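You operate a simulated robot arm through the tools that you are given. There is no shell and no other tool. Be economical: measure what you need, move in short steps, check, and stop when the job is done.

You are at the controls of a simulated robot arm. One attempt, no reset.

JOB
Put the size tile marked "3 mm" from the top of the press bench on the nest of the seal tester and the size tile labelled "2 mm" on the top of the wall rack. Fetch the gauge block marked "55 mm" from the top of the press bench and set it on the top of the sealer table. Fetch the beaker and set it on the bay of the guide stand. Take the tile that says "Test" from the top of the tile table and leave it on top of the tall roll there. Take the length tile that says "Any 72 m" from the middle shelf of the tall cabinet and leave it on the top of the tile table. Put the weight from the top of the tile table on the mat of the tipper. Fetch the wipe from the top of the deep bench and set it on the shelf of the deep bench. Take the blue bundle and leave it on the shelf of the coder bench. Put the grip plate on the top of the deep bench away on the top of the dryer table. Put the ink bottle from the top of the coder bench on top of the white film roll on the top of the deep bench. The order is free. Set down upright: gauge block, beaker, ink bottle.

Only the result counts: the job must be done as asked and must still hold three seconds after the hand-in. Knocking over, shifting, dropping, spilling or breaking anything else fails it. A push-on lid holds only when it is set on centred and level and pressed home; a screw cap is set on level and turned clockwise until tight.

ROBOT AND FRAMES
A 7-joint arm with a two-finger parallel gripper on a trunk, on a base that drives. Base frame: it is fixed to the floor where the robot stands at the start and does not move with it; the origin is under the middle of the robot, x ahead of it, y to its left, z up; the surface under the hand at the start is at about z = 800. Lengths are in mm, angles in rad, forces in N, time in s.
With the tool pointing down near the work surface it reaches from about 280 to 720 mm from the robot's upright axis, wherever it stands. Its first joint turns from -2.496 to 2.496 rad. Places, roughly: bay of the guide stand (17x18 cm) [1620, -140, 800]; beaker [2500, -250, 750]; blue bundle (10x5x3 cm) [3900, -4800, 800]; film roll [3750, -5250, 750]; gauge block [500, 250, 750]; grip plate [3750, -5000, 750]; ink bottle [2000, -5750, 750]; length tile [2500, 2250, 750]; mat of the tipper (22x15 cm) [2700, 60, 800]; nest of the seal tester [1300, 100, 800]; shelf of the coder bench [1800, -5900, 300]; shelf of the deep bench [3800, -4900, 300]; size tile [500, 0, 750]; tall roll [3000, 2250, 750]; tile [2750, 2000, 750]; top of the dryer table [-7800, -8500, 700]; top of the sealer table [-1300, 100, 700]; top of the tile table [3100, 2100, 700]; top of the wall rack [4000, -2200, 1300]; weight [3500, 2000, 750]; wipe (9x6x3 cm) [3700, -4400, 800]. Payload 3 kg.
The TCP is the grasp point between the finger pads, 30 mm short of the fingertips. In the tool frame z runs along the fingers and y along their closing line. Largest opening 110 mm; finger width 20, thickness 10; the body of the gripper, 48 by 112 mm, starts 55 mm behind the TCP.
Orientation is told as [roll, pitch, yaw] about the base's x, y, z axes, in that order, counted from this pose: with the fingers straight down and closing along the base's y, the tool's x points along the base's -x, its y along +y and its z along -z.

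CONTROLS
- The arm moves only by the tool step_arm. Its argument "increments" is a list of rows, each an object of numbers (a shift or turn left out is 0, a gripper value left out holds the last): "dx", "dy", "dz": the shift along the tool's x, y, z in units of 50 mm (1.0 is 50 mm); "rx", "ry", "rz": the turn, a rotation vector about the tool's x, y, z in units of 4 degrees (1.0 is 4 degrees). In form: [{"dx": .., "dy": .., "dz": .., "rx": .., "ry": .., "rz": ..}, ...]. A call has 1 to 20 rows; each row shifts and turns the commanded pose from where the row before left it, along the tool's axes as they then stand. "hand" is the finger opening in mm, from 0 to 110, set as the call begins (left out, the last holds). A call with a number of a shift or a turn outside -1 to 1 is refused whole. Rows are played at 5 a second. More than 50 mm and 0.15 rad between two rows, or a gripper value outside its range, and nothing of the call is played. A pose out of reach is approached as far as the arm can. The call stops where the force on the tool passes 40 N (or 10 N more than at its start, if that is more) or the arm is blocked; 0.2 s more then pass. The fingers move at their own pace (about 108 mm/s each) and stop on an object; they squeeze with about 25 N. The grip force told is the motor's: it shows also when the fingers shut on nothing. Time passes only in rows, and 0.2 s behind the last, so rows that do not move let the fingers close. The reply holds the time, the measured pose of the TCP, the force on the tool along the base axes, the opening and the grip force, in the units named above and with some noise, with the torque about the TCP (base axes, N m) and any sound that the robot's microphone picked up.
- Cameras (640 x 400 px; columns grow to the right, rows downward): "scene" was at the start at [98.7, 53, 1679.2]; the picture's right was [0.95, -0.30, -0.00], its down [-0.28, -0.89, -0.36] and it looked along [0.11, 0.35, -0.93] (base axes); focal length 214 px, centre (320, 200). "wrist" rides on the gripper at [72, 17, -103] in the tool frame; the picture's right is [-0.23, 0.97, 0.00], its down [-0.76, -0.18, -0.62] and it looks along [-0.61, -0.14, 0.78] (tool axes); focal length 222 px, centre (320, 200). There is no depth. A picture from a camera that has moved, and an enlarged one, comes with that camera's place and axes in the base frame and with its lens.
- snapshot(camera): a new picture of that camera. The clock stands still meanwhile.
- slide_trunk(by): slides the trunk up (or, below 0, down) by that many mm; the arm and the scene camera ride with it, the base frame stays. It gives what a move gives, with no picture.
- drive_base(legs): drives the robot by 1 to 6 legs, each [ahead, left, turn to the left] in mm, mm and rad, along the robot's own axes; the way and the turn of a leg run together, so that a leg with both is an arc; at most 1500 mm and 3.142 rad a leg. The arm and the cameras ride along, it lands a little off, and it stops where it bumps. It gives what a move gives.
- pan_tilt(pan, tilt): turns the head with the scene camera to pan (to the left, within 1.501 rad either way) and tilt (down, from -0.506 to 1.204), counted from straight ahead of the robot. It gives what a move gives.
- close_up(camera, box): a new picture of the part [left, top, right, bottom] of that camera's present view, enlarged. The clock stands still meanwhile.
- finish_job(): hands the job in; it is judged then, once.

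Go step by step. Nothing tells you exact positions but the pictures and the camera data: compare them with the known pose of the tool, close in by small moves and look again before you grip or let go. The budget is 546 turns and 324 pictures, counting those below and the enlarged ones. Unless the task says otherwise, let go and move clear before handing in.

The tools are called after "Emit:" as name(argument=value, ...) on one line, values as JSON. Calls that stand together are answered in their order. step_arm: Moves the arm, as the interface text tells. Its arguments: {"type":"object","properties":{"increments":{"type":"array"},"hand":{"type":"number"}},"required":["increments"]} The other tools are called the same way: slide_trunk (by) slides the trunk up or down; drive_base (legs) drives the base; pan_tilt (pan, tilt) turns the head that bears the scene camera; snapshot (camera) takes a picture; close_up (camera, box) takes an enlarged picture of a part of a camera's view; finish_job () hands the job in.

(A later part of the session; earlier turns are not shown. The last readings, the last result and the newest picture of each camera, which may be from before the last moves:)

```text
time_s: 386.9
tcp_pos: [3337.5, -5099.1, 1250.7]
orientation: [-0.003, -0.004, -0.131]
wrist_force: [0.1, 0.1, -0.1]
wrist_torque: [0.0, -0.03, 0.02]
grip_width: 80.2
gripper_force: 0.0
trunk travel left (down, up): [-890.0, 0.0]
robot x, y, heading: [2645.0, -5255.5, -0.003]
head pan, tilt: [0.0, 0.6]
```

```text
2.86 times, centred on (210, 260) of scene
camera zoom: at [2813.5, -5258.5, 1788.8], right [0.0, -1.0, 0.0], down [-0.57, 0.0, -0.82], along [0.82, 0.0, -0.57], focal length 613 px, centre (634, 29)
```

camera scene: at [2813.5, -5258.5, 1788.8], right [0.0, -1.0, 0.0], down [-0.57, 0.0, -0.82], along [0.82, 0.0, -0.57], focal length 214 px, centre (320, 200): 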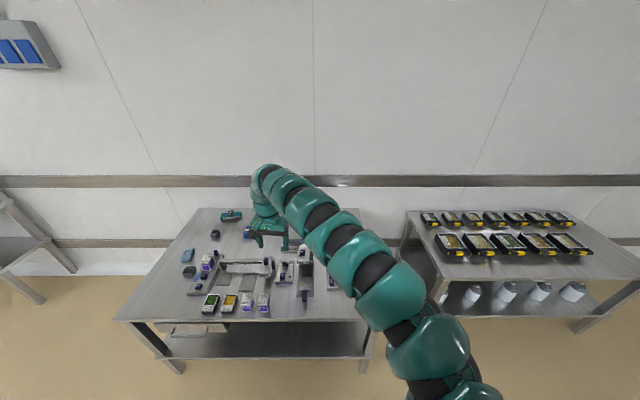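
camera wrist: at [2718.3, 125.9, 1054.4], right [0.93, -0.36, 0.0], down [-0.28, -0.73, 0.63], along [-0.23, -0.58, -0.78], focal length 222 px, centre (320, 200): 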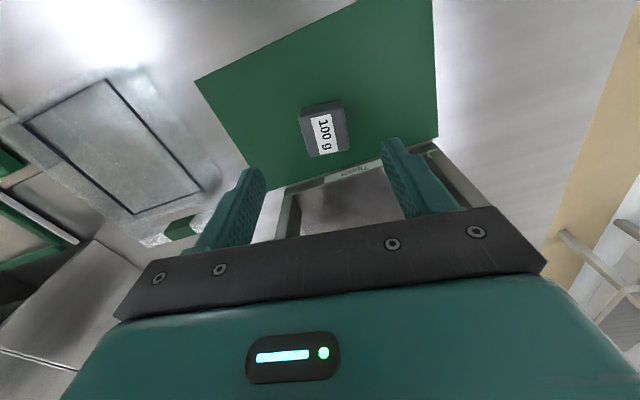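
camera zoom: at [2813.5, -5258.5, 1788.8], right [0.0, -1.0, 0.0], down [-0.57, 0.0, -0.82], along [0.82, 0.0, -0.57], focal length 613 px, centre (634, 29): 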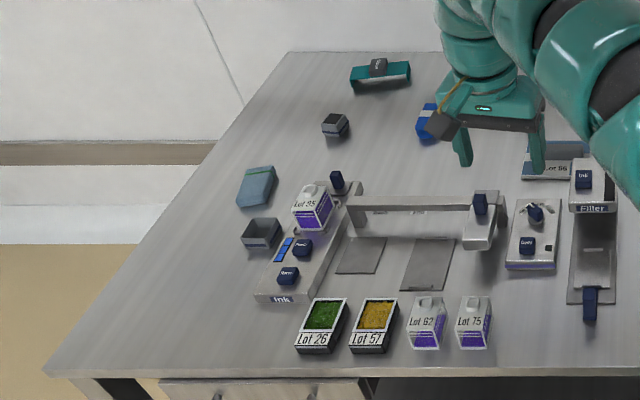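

Emit:
close_up(camera="scene", box=[215, 200, 265, 240])

Emit:
drive_base(legs=[[0, 700, 0]])

Emit:
close_up(camera="scene", box=[370, 190, 530, 320])

```text
10.00 times, centred on (240, 220) of scene
camera zoom: at [2813.5, -5258.5, 1788.8], right [0.0, -1.0, 0.0], down [-0.57, 0.0, -0.82], along [0.82, 0.0, -0.57], focal length 2145 px, centre (1120, 0)
```

zoom: 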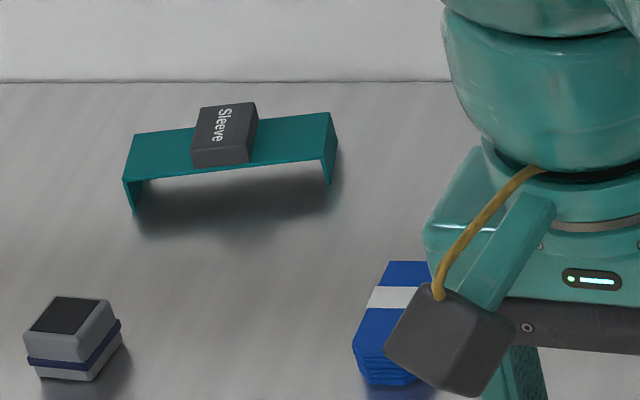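

```text
time_s: 390.7
tcp_pos: [3343.5, -4409.3, 1250.5]
orientation: [-0.004, -0.006, -0.135]
wrist_force: [-0.8, -0.7, -0.5]
wrist_torque: [0.0, 0.0, -0.02]
grip_width: 79.8
gripper_force: 0.1
trunk travel left (down, up): [-890.0, 0.0]
robot x, y, heading: [2648.9, -4565.7, -0.01]
head pan, tilt: [0.0, 0.6]
```

```text
3.08 times, centred on (450, 255) of scene
camera zoom: at [2818.1, -4565.7, 1788.8], right [-0.01, -1.0, 0.0], down [-0.57, 0.0, -0.82], along [0.82, -0.01, -0.57], focal length 660 px, centre (-80, 31)
```

zoom: 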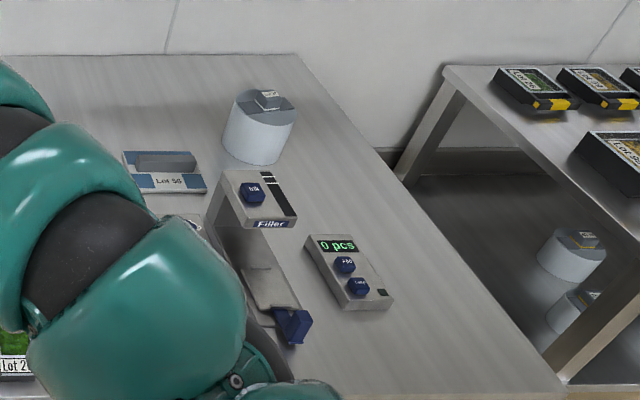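

Emit:
close_up(camera="scene", box=[390, 215, 450, 260])

Emit:
close_up(camera="scene", box=[415, 200, 475, 245])

```text
8.89 times, centred on (420, 238) of scene
camera zoom: at [2818.1, -4565.7, 1788.8], right [-0.01, -1.0, 0.0], down [-0.57, 0.0, -0.82], along [0.82, -0.01, -0.57], focal length 1906 px, centre (-569, -133)
```

zoom: 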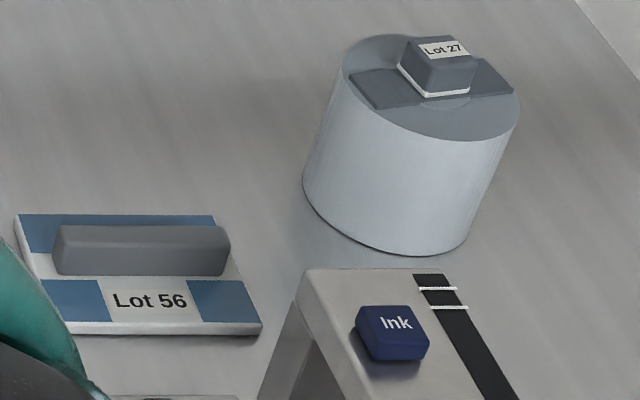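

```text
8.89 times, centred on (445, 222) of scene
camera zoom: at [2818.1, -4565.7, 1788.8], right [-0.01, -1.0, 0.0], down [-0.57, 0.0, -0.82], along [0.82, -0.01, -0.57], focal length 1906 px, centre (-791, 0)
```

zoom: 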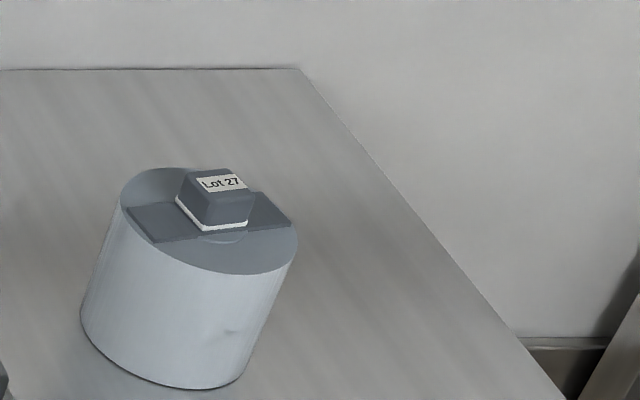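

The grip plate is the handled plate "Lot 56", the wipe is the grey-blue cloth near [3663, -4492]. I go for the wipe first.

Emit:
drive_base(legs=[[300, -90, 0.01]])

Emit:
slide_trunk(by=-200)

Emit:
snapshot(camera="wrist")

```text
time_s: 392.8
tcp_pos: [3639.4, -4492.9, 1250.0]
orientation: [-0.004, -0.003, -0.126]
wrist_force: [0.5, -0.1, -0.4]
wrist_torque: [0.0, 0.02, -0.01]
grip_width: 80.2
gripper_force: 0.1
trunk travel left (down, up): [-890.0, 0.0]
robot x, y, heading: [2946.7, -4654.6, 0.005]
head pan, tilt: [0.0, 0.6]
```

```text
time_s: 395.0
tcp_pos: [3639.1, -4492.5, 1050.5]
orientation: [-0.003, -0.003, -0.126]
wrist_force: [-0.6, -0.1, 0.4]
wrist_torque: [-0.04, 0.01, 0.02]
grip_width: 80.0
gripper_force: 0.0
trunk travel left (down, up): [-690.0, 200.0]
robot x, y, heading: [2945.6, -4651.5, -0.004]
head pan, tilt: [0.0, 0.6]
```

```text
181 pictures are left
camera wrist: at [3569.7, -4467.5, 1154.4], right [0.35, 0.94, 0.0], down [0.73, -0.27, 0.63], along [0.59, -0.22, -0.78], focal length 222 px, centre (320, 200)
```

wrist: 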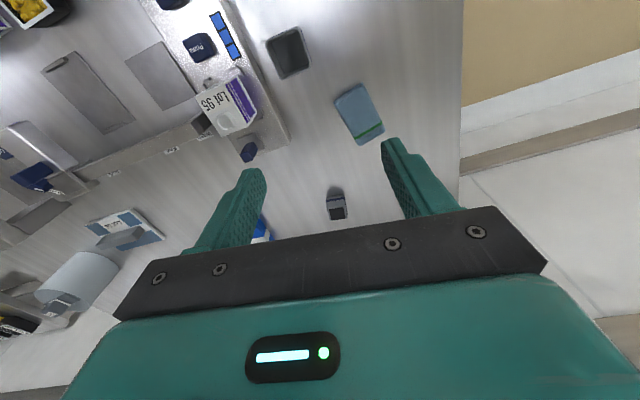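

Emit:
drive_base(legs=[[72, 46, 0]])

Emit:
step_arm(increments=[{"rz": -1}, {"rz": -1}, {"rz": -1}, {"rz": -0.8}, {"dz": 0.9}, {"dz": 0.9}, {}])

Emit:
snapshot(camera="wrist")

```text
time_s: 396.1
tcp_pos: [3711.1, -4447.1, 1049.8]
orientation: [-0.006, -0.001, -0.126]
wrist_force: [0.4, -0.1, -0.8]
wrist_torque: [-0.02, 0.03, 0.01]
grip_width: 80.2
gripper_force: 0.0
trunk travel left (down, up): [-690.0, 200.0]
robot x, y, heading: [3018.0, -4611.1, 0.004]
head pan, tilt: [0.0, 0.6]
```

```text
time_s: 397.7
tcp_pos: [3712.1, -4445.8, 960.3]
orientation: [-0.004, -0.003, 0.142]
wrist_force: [0.0, 0.1, 0.1]
wrist_torque: [0.0, 0.0, -0.01]
grip_width: 79.9
gripper_force: 0.0
trunk travel left (down, up): [-690.0, 200.0]
robot x, y, heading: [3019.4, -4607.5, 0.0]
head pan, tilt: [0.0, 0.6]
```

```text
180 pictures are left
camera wrist: at [3638.7, -4439.0, 1063.9], right [0.09, 1.0, 0.0], down [0.78, -0.07, 0.63], along [0.62, -0.06, -0.78], focal length 222 px, centre (320, 200)
```

wrist: 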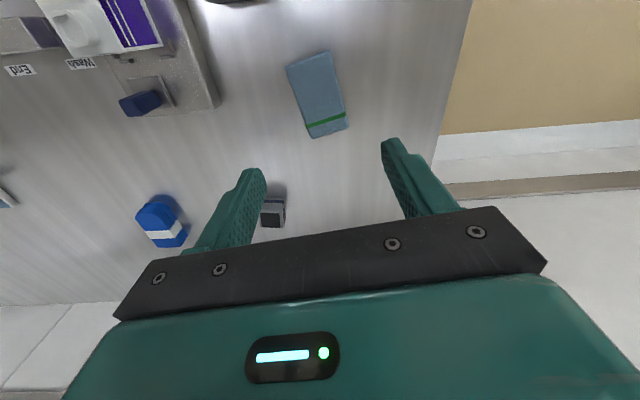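

Emit:
step_arm(increments=[{"rz": -0.75, "dx": 0.02, "dy": -0.04}, {"rz": -0.7}, {}])

Emit:
slide_trunk(by=-140)

Emit:
step_arm(increments=[{"dz": 0.4}, {"dz": 0.3}, {}])

Emit:
snapshot(camera="wrist")

```text
time_s: 398.5
tcp_pos: [3711.2, -4449.5, 961.6]
orientation: [-0.007, -0.001, 0.24]
wrist_force: [0.3, 0.4, 0.0]
wrist_torque: [0.0, 0.02, -0.01]
grip_width: 80.1
gripper_force: 0.0
trunk travel left (down, up): [-690.0, 200.0]
robot x, y, heading: [3017.6, -4608.1, 0.006]
head pan, tilt: [0.0, 0.6]
```

```text
time_s: 400.1
tcp_pos: [3711.7, -4449.7, 821.5]
orientation: [-0.003, -0.002, 0.241]
wrist_force: [0.4, -0.6, -0.2]
wrist_torque: [0.0, -0.01, 0.0]
grip_width: 80.2
gripper_force: 0.1
trunk travel left (down, up): [-550.0, 340.0]
robot x, y, heading: [3016.5, -4612.1, 0.001]
head pan, tilt: [0.0, 0.6]
```

```text
time_s: 400.9
tcp_pos: [3710.8, -4449.8, 785.1]
orientation: [-0.006, -0.001, 0.241]
wrist_force: [-0.4, 0.2, -0.7]
wrist_torque: [0.01, -0.02, 0.01]
grip_width: 80.3
gripper_force: 0.1
trunk travel left (down, up): [-550.0, 340.0]
robot x, y, heading: [3020.5, -4611.6, -0.001]
head pan, tilt: [0.0, 0.6]
```

```text
179 pictures are left
camera wrist: at [3637.9, -4450.1, 889.8], right [-0.01, 1.0, 0.0], down [0.78, 0.01, 0.63], along [0.63, 0.0, -0.78], focal length 222 px, centre (320, 200)
```

wrist: 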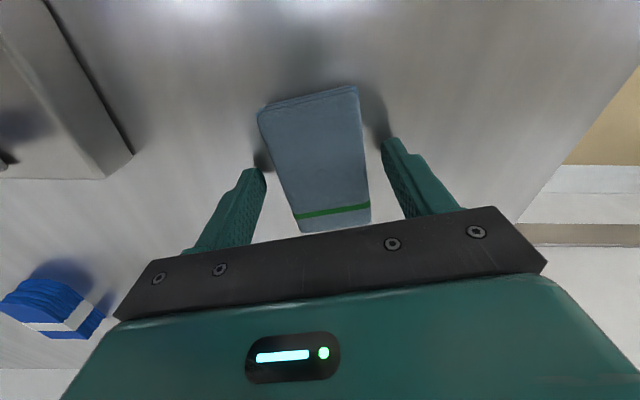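

Emit:
step_arm(increments=[{"dz": 0.1}, {}])

Emit:
step_arm(increments=[{}, {}, {}, {}], hand=0)

Emit:
step_arm(increments=[{"dz": -0.3}, {"dz": -0.8}, {"dz": -0.8}, {}])

Emit:
slide_trunk(by=100)

Emit:
snapshot(camera="wrist")

```text
time_s: 401.5
tcp_pos: [3711.4, -4450.4, 780.8]
orientation: [-0.006, -0.003, 0.241]
wrist_force: [-0.2, -0.3, 0.3]
wrist_torque: [-0.03, -0.01, 0.01]
grip_width: 80.0
gripper_force: 0.2
trunk travel left (down, up): [-550.0, 340.0]
robot x, y, heading: [3017.8, -4608.7, 0.0]
head pan, tilt: [0.0, 0.6]
```

```text
time_s: 402.5
tcp_pos: [3711.2, -4448.7, 781.1]
orientation: [-0.004, -0.002, 0.242]
wrist_force: [0.2, -0.5, 0.1]
wrist_torque: [-0.01, 0.01, 0.0]
grip_width: 52.7
gripper_force: 25.2
trunk travel left (down, up): [-550.0, 340.0]
robot x, y, heading: [3020.6, -4609.0, -0.0]
head pan, tilt: [0.0, 0.6]
```

```text
time_s: 403.5
tcp_pos: [3711.0, -4448.4, 874.8]
orientation: [-0.005, -0.002, 0.24]
wrist_force: [0.3, -0.7, -0.4]
wrist_torque: [-0.02, 0.01, -0.01]
grip_width: 52.7
gripper_force: 24.6
trunk travel left (down, up): [-550.0, 340.0]
robot x, y, heading: [3019.0, -4608.2, -0.001]
head pan, tilt: [0.0, 0.6]
```

```text
time_s: 404.9
tcp_pos: [3711.0, -4449.2, 975.7]
orientation: [-0.006, -0.001, 0.241]
wrist_force: [0.1, 0.1, -0.6]
wrist_torque: [0.0, -0.02, -0.02]
grip_width: 52.9
gripper_force: 25.1
trunk travel left (down, up): [-650.0, 240.0]
robot x, y, heading: [3018.0, -4608.8, -0.0]
head pan, tilt: [0.0, 0.6]
```

```text
178 pictures are left
camera wrist: at [3637.4, -4449.2, 1079.9], right [-0.01, 1.0, 0.0], down [0.78, 0.01, 0.63], along [0.63, 0.0, -0.78], focal length 222 px, centre (320, 200)
```

wrist: 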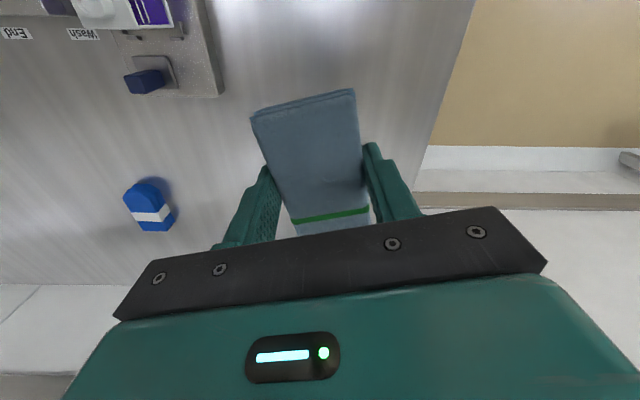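

Emit:
drive_base(legs=[[-640, 0, 0]])

Emit:
snapshot(camera="scene")

```text
time_s: 408.4
tcp_pos: [3072.2, -4452.4, 976.4]
orientation: [-0.006, -0.003, 0.233]
wrist_force: [-0.8, -0.4, -0.6]
wrist_torque: [0.04, 0.03, 0.01]
grip_width: 52.9
gripper_force: 24.7
trunk travel left (down, up): [-650.0, 240.0]
robot x, y, heading: [2376.1, -4606.5, -0.006]
head pan, tilt: [0.0, 0.6]
```

```text
177 pictures are left
camera scene: at [2547.7, -4608.5, 1548.9], right [-0.01, -1.0, 0.0], down [-0.56, 0.0, -0.83], along [0.83, -0.01, -0.56], focal length 214 px, centre (320, 200)
```

scene: 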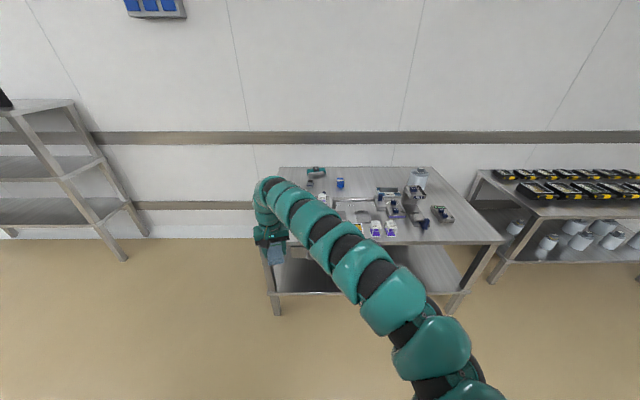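

Emit:
slide_trunk(by=-400)

Emit:
pan_tilt(pan=-0.15, tilt=0.6)

Emit:
snapshot(camera="scene")

Emit:
snapshot(camera="wrist")

```text
time_s: 412.3
tcp_pos: [3072.8, -4452.3, 576.5]
orientation: [-0.006, -0.002, 0.235]
wrist_force: [-0.5, 0.2, -0.5]
wrist_torque: [-0.01, 0.01, -0.01]
grip_width: 53.2
gripper_force: 24.9
trunk travel left (down, up): [-250.0, 640.0]
robot x, y, heading: [2375.8, -4607.4, -0.005]
head pan, tilt: [0.0, 0.6]
```

```text
time_s: 413.0
tcp_pos: [3073.1, -4450.8, 577.3]
orientation: [-0.005, -0.002, 0.231]
wrist_force: [-0.3, 1.1, -0.6]
wrist_torque: [0.03, -0.01, 0.03]
grip_width: 53.1
gripper_force: 25.1
trunk travel left (down, up): [-250.0, 640.0]
robot x, y, heading: [2378.1, -4604.6, -0.004]
head pan, tilt: [-0.15, 0.6]
```

```text
176 pictures are left
camera scene: at [2547.2, -4621.7, 1148.8], right [-0.16, -0.99, 0.0], down [-0.56, 0.09, -0.82], along [0.81, -0.13, -0.57], focal length 214 px, centre (320, 200)
```

scene: 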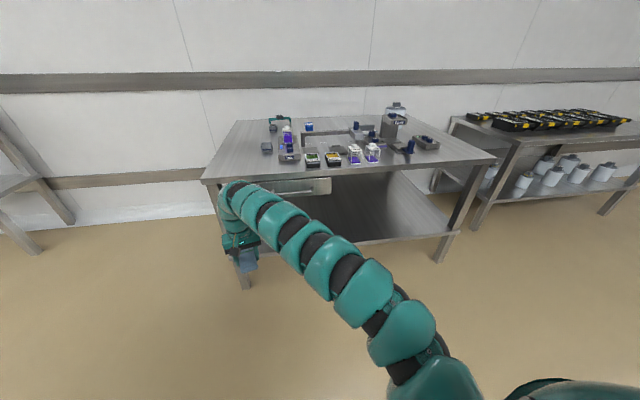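

```text
175 pictures are left
camera wrist: at [2999.0, -4451.8, 680.2], right [0.0, 1.0, 0.0], down [0.78, 0.01, 0.63], along [0.63, 0.0, -0.78], focal length 222 px, centre (320, 200)
```

wrist: 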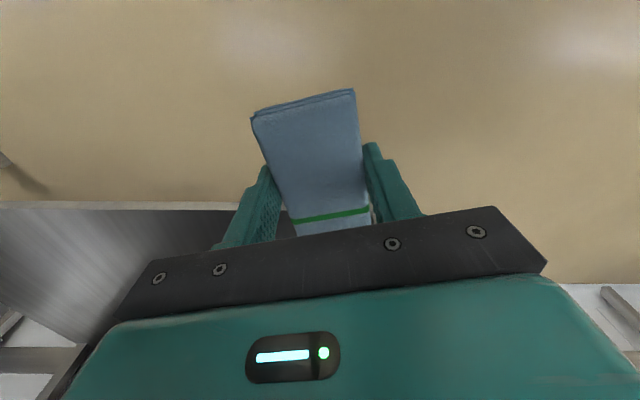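

Emit:
drive_base(legs=[[0, -600, 0.005]])

Emit:
slide_trunk(by=-150)

Emit:
snapshot(camera="wrist")

Emit:
snapshot(camera="scene")

```text
time_s: 415.6
tcp_pos: [3075.9, -4915.8, 576.2]
orientation: [-0.004, -0.003, 0.232]
wrist_force: [0.1, 0.4, -0.1]
wrist_torque: [0.01, 0.02, 0.02]
grip_width: 52.9
gripper_force: 25.2
trunk travel left (down, up): [-250.0, 640.0]
robot x, y, heading: [2379.9, -5068.5, -0.014]
head pan, tilt: [-0.15, 0.6]
stopped in leg 1: the robot was blocked; the commanded pose is now the measured one
```

```text
time_s: 417.4
tcp_pos: [3074.9, -4916.2, 424.3]
orientation: [-0.006, -0.002, 0.231]
wrist_force: [-0.1, -0.3, -0.1]
wrist_torque: [0.01, 0.0, 0.0]
grip_width: 52.8
gripper_force: 25.0
trunk travel left (down, up): [-100.0, 790.0]
robot x, y, heading: [2380.7, -5068.3, -0.008]
head pan, tilt: [-0.15, 0.6]
```

```text
174 pictures are left
camera wrist: at [3002.0, -4915.8, 530.1], right [0.0, 1.0, 0.0], down [0.78, 0.0, 0.63], along [0.63, 0.0, -0.78], focal length 222 px, centre (320, 200)
```

wrist: 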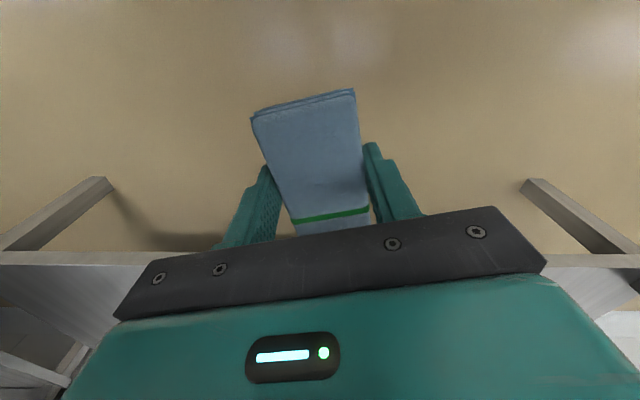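

```text
173 pictures are left
camera scene: at [2550.3, -5085.2, 998.9], right [-0.16, -0.99, 0.0], down [-0.56, 0.09, -0.82], along [0.81, -0.13, -0.57], focal length 214 px, centre (320, 200)
```

scene: 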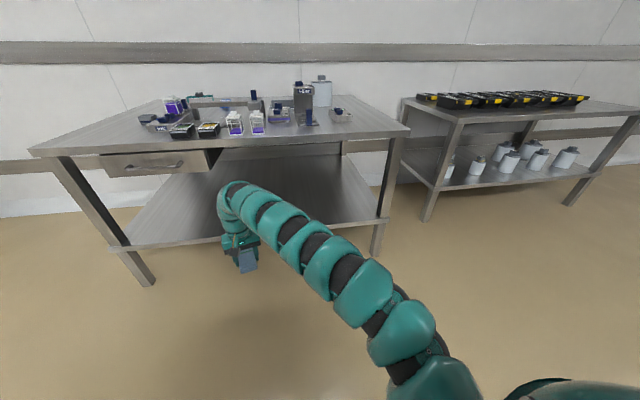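

Emit:
drive_base(legs=[[200, -90, 0]])

Emit:
snapshot(camera="scene")

Emit:
snapshot(camera="wrist")

```text
time_s: 419.1
tcp_pos: [3275.5, -5005.1, 425.3]
orientation: [-0.006, -0.002, 0.238]
wrist_force: [0.2, 0.5, 0.7]
wrist_torque: [0.01, 0.01, 0.04]
grip_width: 53.1
gripper_force: 24.8
trunk travel left (down, up): [-100.0, 790.0]
robot x, y, heading: [2584.2, -5162.3, -0.008]
head pan, tilt: [-0.15, 0.6]
```

```text
172 pictures are left
camera scene: at [2751.6, -5176.2, 998.8], right [-0.16, -0.99, 0.0], down [-0.56, 0.09, -0.83], along [0.81, -0.13, -0.56], focal length 214 px, centre (320, 200)
```

scene: 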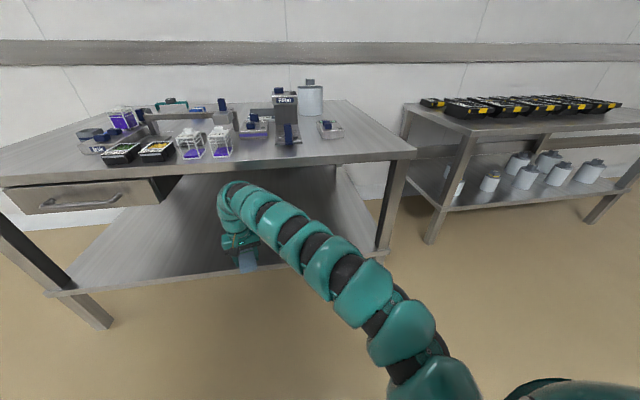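

```text
171 pictures are left
camera wrist: at [3202.8, -5005.3, 530.1], right [-0.01, 1.0, 0.0], down [0.78, 0.01, 0.63], along [0.63, 0.0, -0.78], focal length 222 px, centre (320, 200)
```

wrist: 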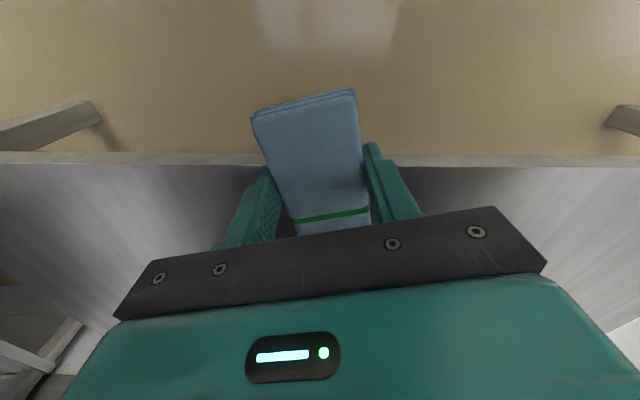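

Emit:
slide_trunk(by=-60)

Emit:
drive_base(legs=[[130, 0, 0]])

Emit:
snapshot(camera="wrist")

Emit:
snapshot(camera="scene")

```text
time_s: 420.1
tcp_pos: [3276.9, -5004.6, 366.3]
orientation: [-0.006, 0.0, 0.237]
wrist_force: [0.8, -0.5, -0.4]
wrist_torque: [-0.04, 0.0, -0.01]
grip_width: 52.9
gripper_force: 24.4
trunk travel left (down, up): [-40.0, 850.0]
robot x, y, heading: [2579.8, -5160.1, -0.009]
head pan, tilt: [-0.15, 0.6]
```

```text
time_s: 421.4
tcp_pos: [3406.1, -5007.8, 366.1]
orientation: [-0.006, -0.001, 0.235]
wrist_force: [-0.4, -0.5, -1.0]
wrist_torque: [-0.01, -0.02, 0.06]
grip_width: 52.8
gripper_force: 25.2
trunk travel left (down, up): [-40.0, 850.0]
robot x, y, heading: [2711.0, -5161.8, -0.012]
head pan, tilt: [-0.15, 0.6]
```

```text
170 pictures are left
camera wrist: at [3333.0, -5007.4, 470.1], right [0.0, 1.0, 0.0], down [0.78, 0.01, 0.63], along [0.63, 0.0, -0.78], focal length 222 px, centre (320, 200)
```

wrist: 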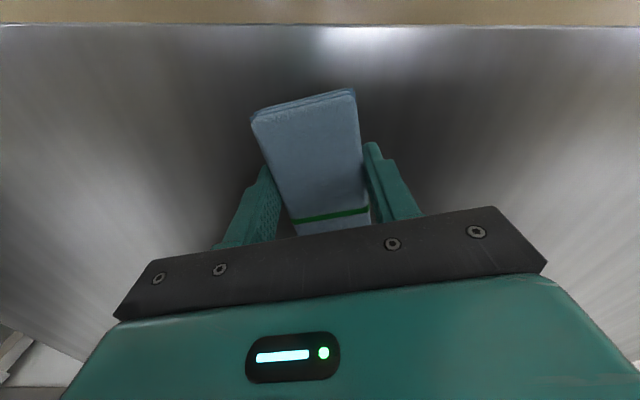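

```text
169 pictures are left
camera scene: at [2881.6, -5177.5, 938.8], right [-0.16, -0.99, 0.0], down [-0.56, 0.09, -0.83], along [0.81, -0.13, -0.56], focal length 214 px, centre (320, 200)
```

scene: 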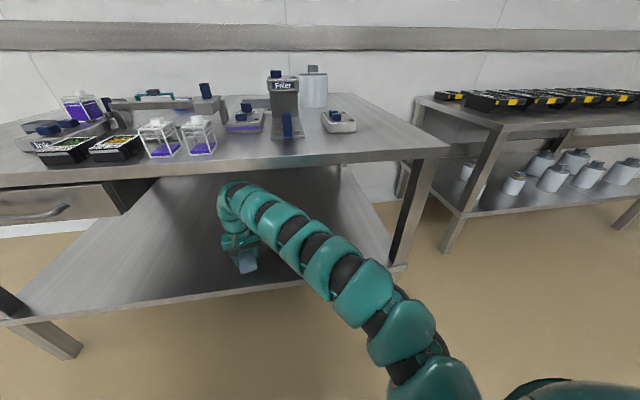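

Emit:
step_arm(increments=[{"dz": 0.4}, {"dz": 0.3}, {}])

Emit:
snapshot(camera="wrist")

```text
time_s: 422.1
tcp_pos: [3406.1, -5008.0, 331.2]
orientation: [-0.003, -0.007, 0.233]
wrist_force: [-0.2, 0.4, 5.7]
wrist_torque: [0.1, 0.26, 0.0]
grip_width: 52.8
gripper_force: 24.9
trunk travel left (down, up): [-40.0, 850.0]
robot x, y, heading: [2711.9, -5159.8, -0.008]
head pan, tilt: [-0.15, 0.6]
```

```text
168 pictures are left
camera wrist: at [3332.3, -5008.3, 435.1], right [0.0, 1.0, 0.0], down [0.78, 0.01, 0.63], along [0.63, 0.0, -0.78], focal length 222 px, centre (320, 200)
```

wrist: 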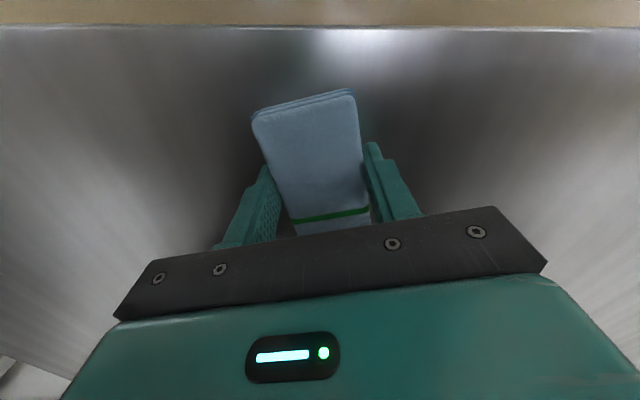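

Emit:
step_arm(increments=[{}, {}, {}], hand=80)

Emit:
step_arm(increments=[{"dz": -0.4}, {"dz": -0.5}, {}])

Emit:
drive_base(legs=[[-380, 0, 0.01]])

Emit:
slide_trunk(by=600)

Emit:
snapshot(camera="scene")

```text
time_s: 422.9
tcp_pos: [3405.6, -5008.2, 331.0]
orientation: [-0.004, -0.001, 0.235]
wrist_force: [0.0, -0.1, 0.9]
wrist_torque: [0.03, 0.0, 0.02]
grip_width: 79.7
gripper_force: 0.2
trunk travel left (down, up): [-40.0, 850.0]
robot x, y, heading: [2710.7, -5159.6, -0.01]
head pan, tilt: [-0.15, 0.6]
```

```text
time_s: 423.8
tcp_pos: [3405.0, -5008.1, 376.4]
orientation: [-0.006, -0.002, 0.233]
wrist_force: [0.0, -0.7, -0.5]
wrist_torque: [-0.02, 0.02, -0.01]
grip_width: 80.5
gripper_force: 0.1
trunk travel left (down, up): [-40.0, 850.0]
robot x, y, heading: [2712.6, -5160.0, -0.013]
head pan, tilt: [-0.15, 0.6]
```

```text
time_s: 425.9
tcp_pos: [3110.7, -4971.5, 376.7]
orientation: [-0.003, -0.003, 0.273]
wrist_force: [0.6, -0.3, -1.1]
wrist_torque: [0.0, 0.02, 0.02]
grip_width: 80.0
gripper_force: 0.0
trunk travel left (down, up): [-40.0, 850.0]
robot x, y, heading: [2426.0, -5156.9, 0.039]
head pan, tilt: [-0.15, 0.6]
stopped in leg 1: the robot was blocked; the commanded pose is now the measured one
```

```text
refused: 600 is not a number from -400 to 400
```

```text
167 pictures are left
camera scene: at [2594.1, -5160.6, 938.8], right [-0.12, -0.99, 0.0], down [-0.56, 0.07, -0.82], along [0.82, -0.1, -0.57], focal length 214 px, centre (320, 200)
```

scene: 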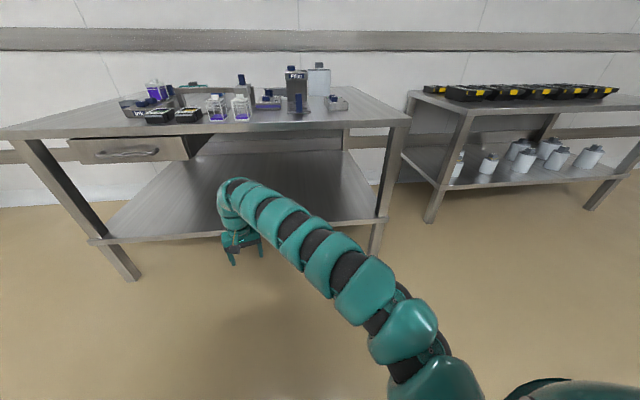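

Emit:
slide_trunk(by=400)

Emit:
slide_trunk(by=150)

Emit:
close_up(camera="scene", box=[100, 150, 420, 350])

```text
time_s: 429.7
tcp_pos: [3111.8, -4971.2, 776.4]
orientation: [-0.006, -0.002, 0.27]
wrist_force: [-0.4, -1.0, -0.3]
wrist_torque: [-0.02, -0.02, 0.04]
grip_width: 80.1
gripper_force: 0.1
trunk travel left (down, up): [-440.0, 450.0]
robot x, y, heading: [2420.1, -5153.1, 0.031]
head pan, tilt: [-0.15, 0.6]
```

```text
time_s: 431.4
tcp_pos: [3111.5, -4972.7, 925.6]
orientation: [-0.006, 0.0, 0.271]
wrist_force: [0.6, 0.8, -0.7]
wrist_torque: [-0.02, 0.01, 0.02]
grip_width: 80.2
gripper_force: 0.1
trunk travel left (down, up): [-590.0, 300.0]
robot x, y, heading: [2426.7, -5152.0, 0.033]
head pan, tilt: [-0.15, 0.6]
```

```text
2.00 times, centred on (260, 250) of scene
camera zoom: at [2594.4, -5160.6, 1488.8], right [-0.12, -0.99, 0.0], down [-0.56, 0.07, -0.82], along [0.82, -0.1, -0.57], focal length 429 px, centre (440, 100)
```

zoom: 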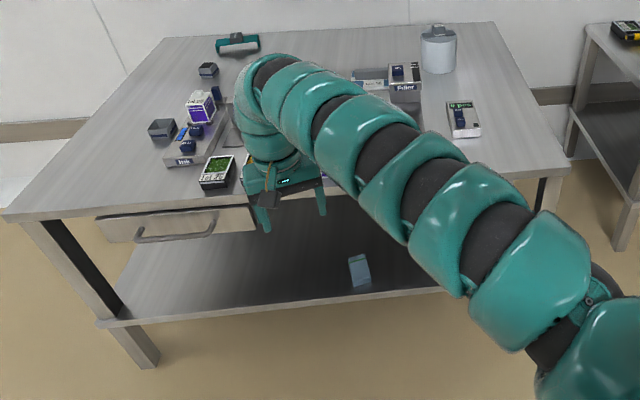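

Wipe is on the shelf. Next the blue bundle: approach from the bench's near end, facing -y.

Emit:
drive_base(legs=[[60, 0, 0], [0, 1500, 0], [0, 150, 0], [0, 0, -1.604], [0, 1260, 0]])

Emit:
snapshot(camera="scene")

```text
time_s: 437.1
tcp_pos: [3131.9, -3896.8, 926.8]
orientation: [-0.001, -0.005, 0.313]
wrist_force: [0.9, 0.3, -1.0]
wrist_torque: [0.06, 0.06, 0.04]
grip_width: 79.9
gripper_force: 0.1
trunk travel left (down, up): [-590.0, 300.0]
robot x, y, heading: [2452.9, -4102.9, 0.067]
head pan, tilt: [-0.15, 0.6]
stopped in leg 2: the robot was blocked; the commanded pose is now the measured one
```

```text
165 pictures are left
camera scene: at [2622.9, -4107.3, 1488.6], right [-0.08, -1.0, 0.0], down [-0.56, 0.05, -0.82], along [0.82, -0.07, -0.57], focal length 214 px, centre (320, 200)
```

scene: 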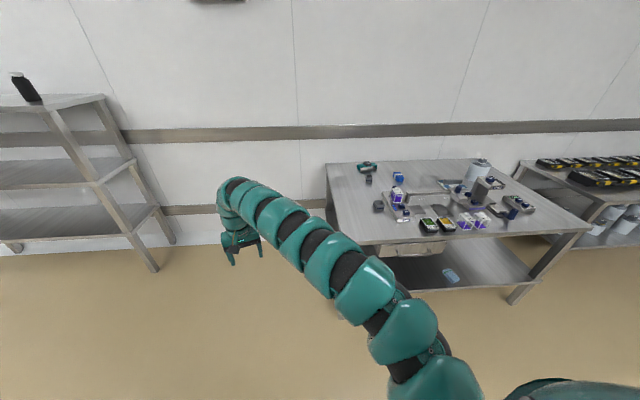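

Emit:
drive_base(legs=[[0, -60, 0], [400, 0, -0.067], [0, 600, 0], [0, 0, -1.571], [0, 900, 0]])

Emit:
pan_tilt(pan=0.0, tilt=0.6)

Emit:
snapshot(camera="scene")

```text
time_s: 451.3
tcp_pos: [3901.8, -4267.9, 926.7]
orientation: [-0.004, -0.003, -1.347]
wrist_force: [0.5, -0.7, -0.3]
wrist_torque: [0.02, 0.03, -0.02]
grip_width: 80.2
gripper_force: 0.0
trunk travel left (down, up): [-590.0, 300.0]
robot x, y, heading: [3750.6, -3571.5, -1.591]
head pan, tilt: [-0.15, 0.6]
```

```text
time_s: 452.0
tcp_pos: [3900.5, -4269.3, 927.4]
orientation: [-0.004, -0.005, -1.348]
wrist_force: [0.1, -0.1, 0.0]
wrist_torque: [0.01, -0.02, 0.06]
grip_width: 80.0
gripper_force: 0.1
trunk travel left (down, up): [-590.0, 300.0]
robot x, y, heading: [3754.3, -3572.5, -1.589]
head pan, tilt: [0.0, 0.6]
```

```text
164 pictures are left
camera scene: at [3752.1, -3742.2, 1488.8], right [-1.0, 0.02, 0.0], down [0.01, 0.56, -0.82], along [-0.02, -0.82, -0.57], focal length 214 px, centre (320, 200)
```

scene: 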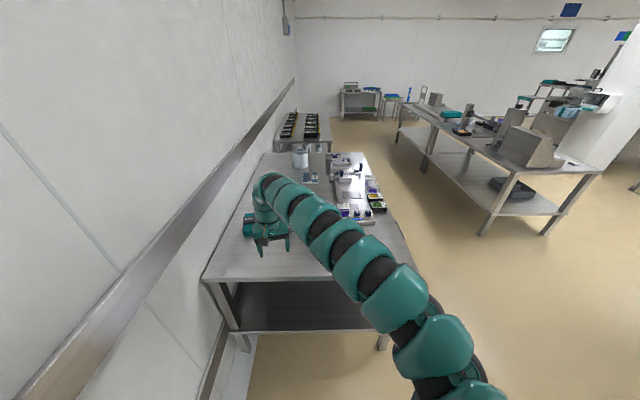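

Emit:
drive_base(legs=[[250, 0, 0.018]])

Emit:
snapshot(camera="wrist")

```text
time_s: 453.8
tcp_pos: [3910.3, -4517.2, 927.5]
orientation: [-0.002, -0.004, -1.33]
wrist_force: [-0.6, 0.1, -0.6]
wrist_torque: [0.04, 0.03, 0.01]
grip_width: 79.8
gripper_force: 0.2
trunk travel left (down, up): [-590.0, 300.0]
robot x, y, heading: [3749.7, -3825.3, -1.573]
head pan, tilt: [0.0, 0.6]
```

```text
163 pictures are left
camera wrist: at [3910.7, -4443.4, 1030.2], right [1.0, 0.01, 0.0], down [0.01, -0.78, 0.63], along [0.01, -0.63, -0.78], focal length 222 px, centre (320, 200)
```

wrist: 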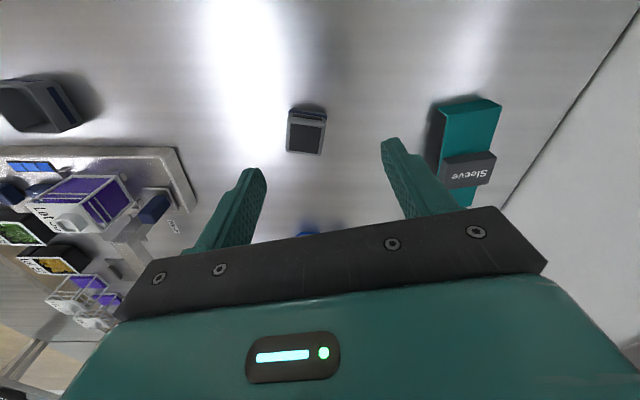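

Emit:
step_arm(increments=[{"ry": -1}, {"ry": -1}, {"ry": -1}, {"ry": -1}, {"ry": -1}, {"ry": -1}, {"ry": -1}, {}])

Emit:
snapshot(camera="wrist")

Emit:
close_up(camera="wrist", box=[240, 80, 400, 200])

```text
time_s: 455.6
tcp_pos: [3932.8, -4553.8, 925.8]
orientation: [-0.005, -0.492, -1.328]
wrist_force: [-0.2, -0.3, -0.3]
wrist_torque: [-0.04, -0.04, 0.0]
grip_width: 80.2
gripper_force: 0.1
out of reach, approached as far as the arm can: row 5, 6, 7
trunk travel left (down, up): [-590.0, 300.0]
robot x, y, heading: [3753.8, -3824.1, -1.569]
head pan, tilt: [0.0, 0.6]
```

```text
162 pictures are left
camera wrist: at [3923.9, -4440.7, 983.6], right [0.99, 0.04, 0.1], down [-0.08, -0.41, 0.91], along [0.08, -0.91, -0.4], focal length 222 px, centre (320, 200)
```

wrist: 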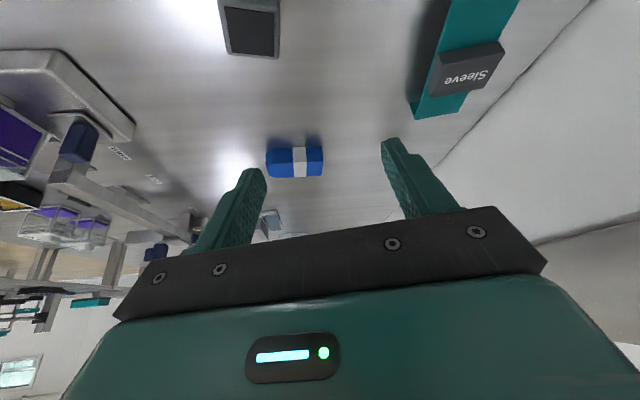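

```text
3.33 times, centred on (320, 140) of wrist
camera zoom: at [3923.9, -4440.7, 983.6], right [0.99, 0.04, 0.1], down [-0.08, -0.41, 0.91], along [0.08, -0.91, -0.4], focal length 740 px, centre (320, 400)
```

zoom: 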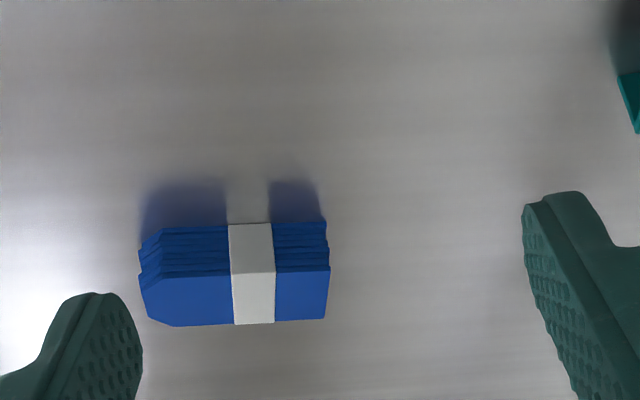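

Emit:
step_arm(increments=[{"rx": 0.39, "rz": 0.727}, {"rx": 0.39, "rz": 0.727}, {"rx": 0.39, "rz": 0.727}, {"ry": -1}, {"ry": -1}, {"ry": -1}, {"ry": -1}, {}], hand=110)

Emit:
slide_trunk(by=-80)

Emit:
drive_base(legs=[[175, 0, 0]])

Emit:
snapshot(camera="wrist")

```text
time_s: 457.4
tcp_pos: [3952.8, -4582.9, 921.3]
orientation: [-0.005, -0.773, -1.5]
wrist_force: [0.2, 0.3, 0.7]
wrist_torque: [0.04, 0.01, -0.01]
grip_width: 109.7
gripper_force: 0.1
out of reach, approached as far as the arm can: row 4, 5, 6, 7
trunk travel left (down, up): [-590.0, 300.0]
robot x, y, heading: [3749.5, -3823.1, -1.574]
head pan, tilt: [0.0, 0.6]
```

```text
time_s: 458.6
tcp_pos: [3953.4, -4580.9, 841.4]
orientation: [-0.005, -0.772, -1.499]
wrist_force: [-0.2, 0.2, 0.1]
wrist_torque: [-0.04, 0.01, -0.03]
grip_width: 110.1
gripper_force: 0.1
trunk travel left (down, up): [-510.0, 380.0]
robot x, y, heading: [3752.3, -3825.8, -1.572]
head pan, tilt: [0.0, 0.6]
```

```text
time_s: 460.0
tcp_pos: [3953.7, -4755.5, 840.9]
orientation: [-0.005, -0.772, -1.498]
wrist_force: [-0.2, -0.4, 0.4]
wrist_torque: [-0.02, -0.02, 0.0]
grip_width: 109.9
gripper_force: 0.1
trunk travel left (down, up): [-510.0, 380.0]
robot x, y, heading: [3751.7, -3994.7, -1.572]
head pan, tilt: [0.0, 0.6]
```

```text
160 pictures are left
camera wrist: at [3962.6, -4630.1, 865.4], right [0.98, -0.1, 0.15], down [-0.17, -0.12, 0.98], along [-0.08, -0.99, -0.14], focal length 222 px, centre (320, 200)
```

wrist: 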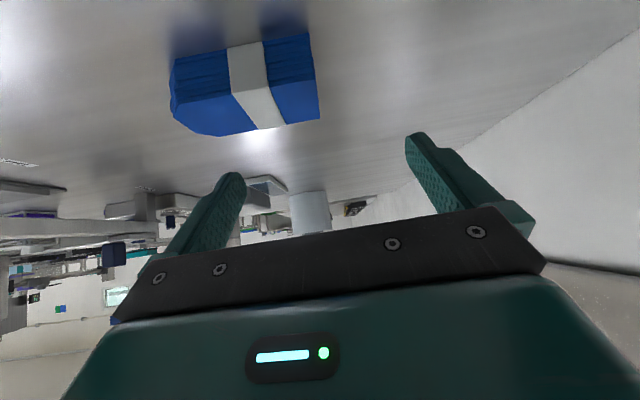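

Emit:
close_up(camera="wrist", box=[150, 0, 350, 150])

```text
2.67 times, centred on (250, 75) of wrist
camera zoom: at [3962.6, -4630.1, 865.4], right [0.98, -0.1, 0.15], down [-0.17, -0.12, 0.98], along [-0.08, -0.99, -0.14], focal length 592 px, centre (507, 533)
```

zoom: 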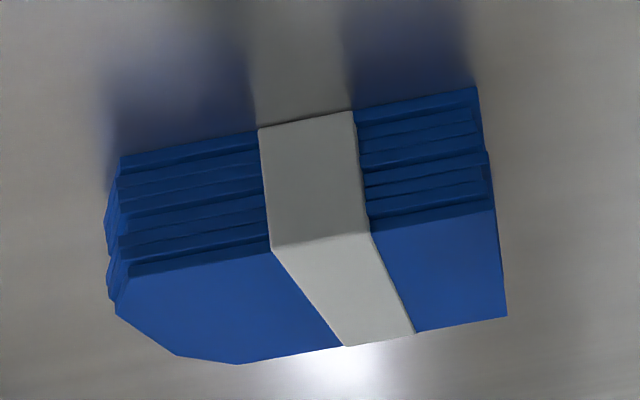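

Emit:
step_arm(increments=[{"rx": 0.61, "rz": 0.627}, {"rx": 0.61, "rz": 0.627}, {"dy": -0.79}, {"dx": 0.12, "dz": 0.45}, {"dx": 0.12, "dz": 0.45}, {}])

Emit:
snapshot(camera="wrist")

```text
time_s: 461.4
tcp_pos: [3919.1, -4786.3, 800.9]
orientation: [-0.005, -0.773, -1.622]
wrist_force: [0.0, -0.4, -1.0]
wrist_torque: [-0.03, 0.01, -0.02]
grip_width: 110.1
gripper_force: 0.1
out of reach, approached as far as the arm can: row 3
trunk travel left (down, up): [-510.0, 380.0]
robot x, y, heading: [3753.3, -3998.4, -1.576]
head pan, tilt: [0.0, 0.6]
```

```text
158 pictures are left
camera wrist: at [3944.2, -4663.3, 824.7], right [0.96, -0.22, 0.16], down [-0.18, -0.1, 0.98], along [-0.2, -0.97, -0.13], focal length 222 px, centre (320, 200)
```

wrist: 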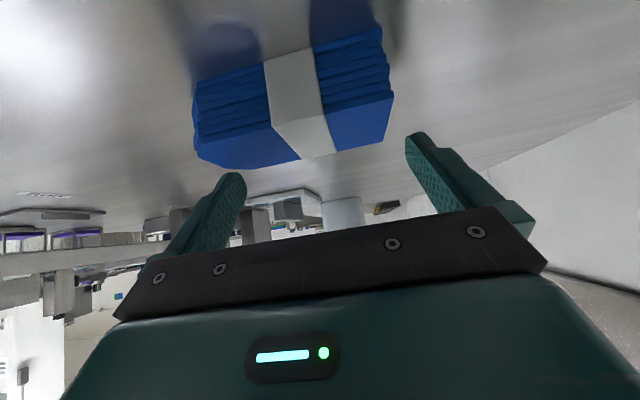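

Emit:
step_arm(increments=[{"dx": 0.2, "dz": -0.19, "dy": -0.1}, {"dx": 0.2, "dz": 0.2}, {}])

Emit:
snapshot(camera="wrist")

```text
time_s: 462.2
tcp_pos: [3914.4, -4772.0, 785.0]
orientation: [-0.004, -0.774, -1.622]
wrist_force: [0.6, -0.1, -1.1]
wrist_torque: [0.02, -0.02, 0.01]
grip_width: 110.3
gripper_force: 0.0
trunk travel left (down, up): [-510.0, 380.0]
robot x, y, heading: [3752.0, -3998.2, -1.576]
head pan, tilt: [0.0, 0.6]
```

```text
157 pictures are left
camera wrist: at [3940.3, -4649.4, 809.3], right [0.96, -0.22, 0.16], down [-0.18, -0.1, 0.98], along [-0.2, -0.97, -0.14], focal length 222 px, centre (320, 200)
```

wrist: 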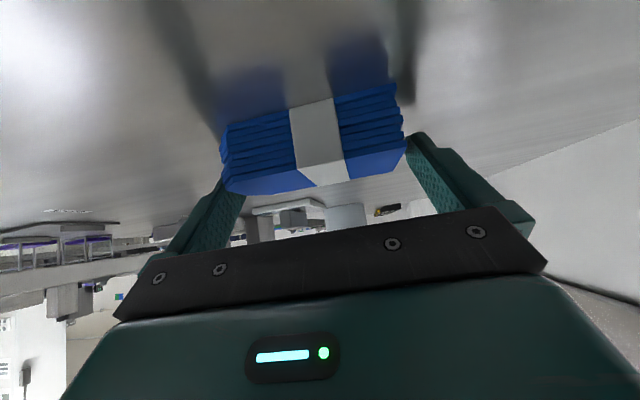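

Emit:
step_arm(increments=[{"dx": 0.11, "dz": 0.115, "dy": 0.02}, {"dx": 0.11, "dz": 0.115}, {}])

Emit:
snapshot(camera="wrist")

```text
time_s: 463.0
tcp_pos: [3917.4, -4772.2, 778.1]
orientation: [0.001, -0.792, -1.624]
wrist_force: [-0.3, 11.2, 19.9]
wrist_torque: [0.08, 1.16, -0.66]
grip_width: 109.9
gripper_force: 0.1
trunk travel left (down, up): [-510.0, 380.0]
robot x, y, heading: [3754.5, -3997.4, -1.575]
head pan, tilt: [0.0, 0.6]
stopped in row 3: the force on the tool passed its limit at 42 N (the readings are from after the stop); the commanded pose is now the measured one
```

```text
156 pictures are left
camera wrist: at [3942.1, -4649.6, 800.2], right [0.96, -0.21, 0.16], down [-0.18, -0.08, 0.98], along [-0.19, -0.97, -0.12], focal length 222 px, centre (320, 200)
```

wrist: 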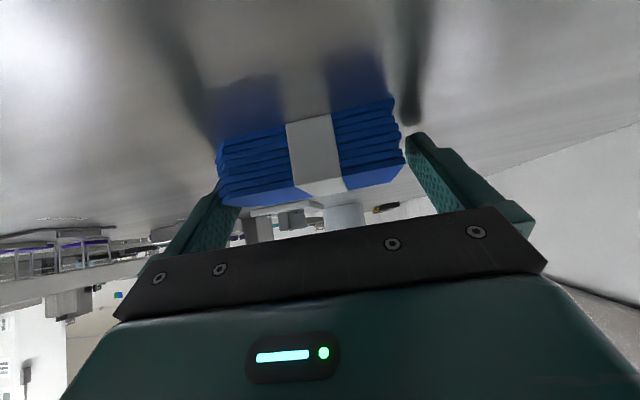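

Emit:
step_arm(increments=[{"dx": -0.14, "dz": -0.14, "ry": 0.27, "rx": 0.05}, {"dx": -0.07, "dz": -0.07}, {}])

Emit:
close_up(camera="wrist", box=[190, 60, 430, 240])

```text
time_s: 463.8
tcp_pos: [3915.0, -4773.4, 788.4]
orientation: [-0.006, -0.762, -1.626]
wrist_force: [-0.3, 0.2, -0.3]
wrist_torque: [-0.03, 0.01, 0.01]
grip_width: 110.1
gripper_force: 0.0
trunk travel left (down, up): [-510.0, 380.0]
robot x, y, heading: [3750.5, -3999.2, -1.569]
head pan, tilt: [0.0, 0.6]
```

```text
2.22 times, centred on (310, 150) of wrist
camera zoom: at [3941.5, -4651.6, 813.2], right [0.96, -0.22, 0.15], down [-0.18, -0.11, 0.98], along [-0.2, -0.97, -0.14], focal length 494 px, centre (342, 311)
```

zoom: 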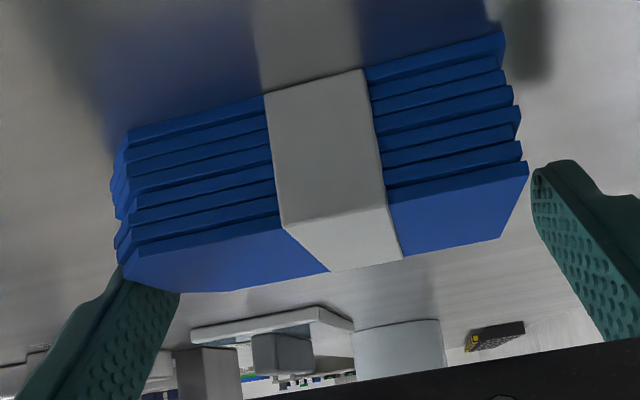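

Emit:
step_arm(increments=[{"rx": -0.455, "rz": -0.477}, {"dy": -0.07}, {"dx": 0.1, "dz": 0.11}, {"dx": 0.08, "dz": 0.08}, {}])

Emit:
snapshot(camera="wrist")

```text
time_s: 465.0
tcp_pos: [3914.0, -4774.1, 777.5]
orientation: [-0.003, -0.771, -1.579]
wrist_force: [1.8, -4.1, 17.6]
wrist_torque: [-0.37, -1.04, -0.09]
grip_width: 110.3
gripper_force: 0.0
trunk travel left (down, up): [-510.0, 380.0]
robot x, y, heading: [3751.2, -3998.8, -1.571]
head pan, tilt: [0.0, 0.6]
```

```text
154 pictures are left
camera wrist: at [3932.2, -4650.3, 803.1], right [0.97, -0.17, 0.16], down [-0.18, -0.11, 0.98], along [-0.15, -0.98, -0.14], focal length 222 px, centre (320, 200)
```

wrist: 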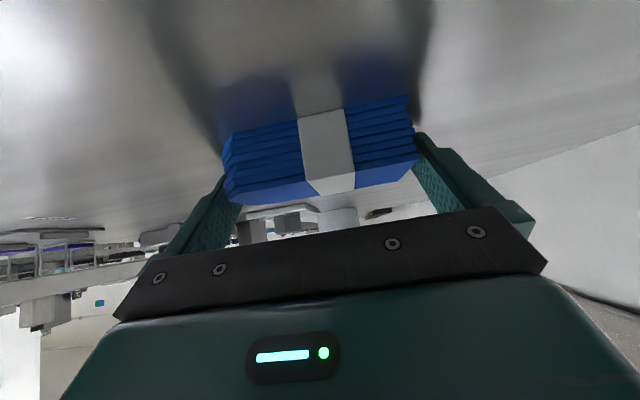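

Gripping end-to-end is too tight (bundle about 108 mm long). I lift clear and test how far the tilted hand can reach, so as to grip across the 5 cm width from the front side instead.

Emit:
step_arm(increments=[{"dx": -0.14, "dz": -0.14}, {"dx": -0.6, "dz": -0.6}, {"dx": -0.4, "dz": -0.4}, {"dx": -0.6, "dz": 0.6}, {"dx": -0.6, "dz": 0.6}, {"dx": -0.6, "dz": 0.6}, {}])

```text
time_s: 466.6
tcp_pos: [3913.7, -4871.7, 852.3]
orientation: [-0.005, -0.763, -1.578]
wrist_force: [0.0, 0.6, 1.1]
wrist_torque: [-0.03, 0.0, -0.01]
grip_width: 110.3
gripper_force: 0.0
out of reach, approached as far as the arm can: row 6
trunk travel left (down, up): [-510.0, 380.0]
robot x, y, heading: [3750.0, -3996.5, -1.575]
head pan, tilt: [0.0, 0.6]
```

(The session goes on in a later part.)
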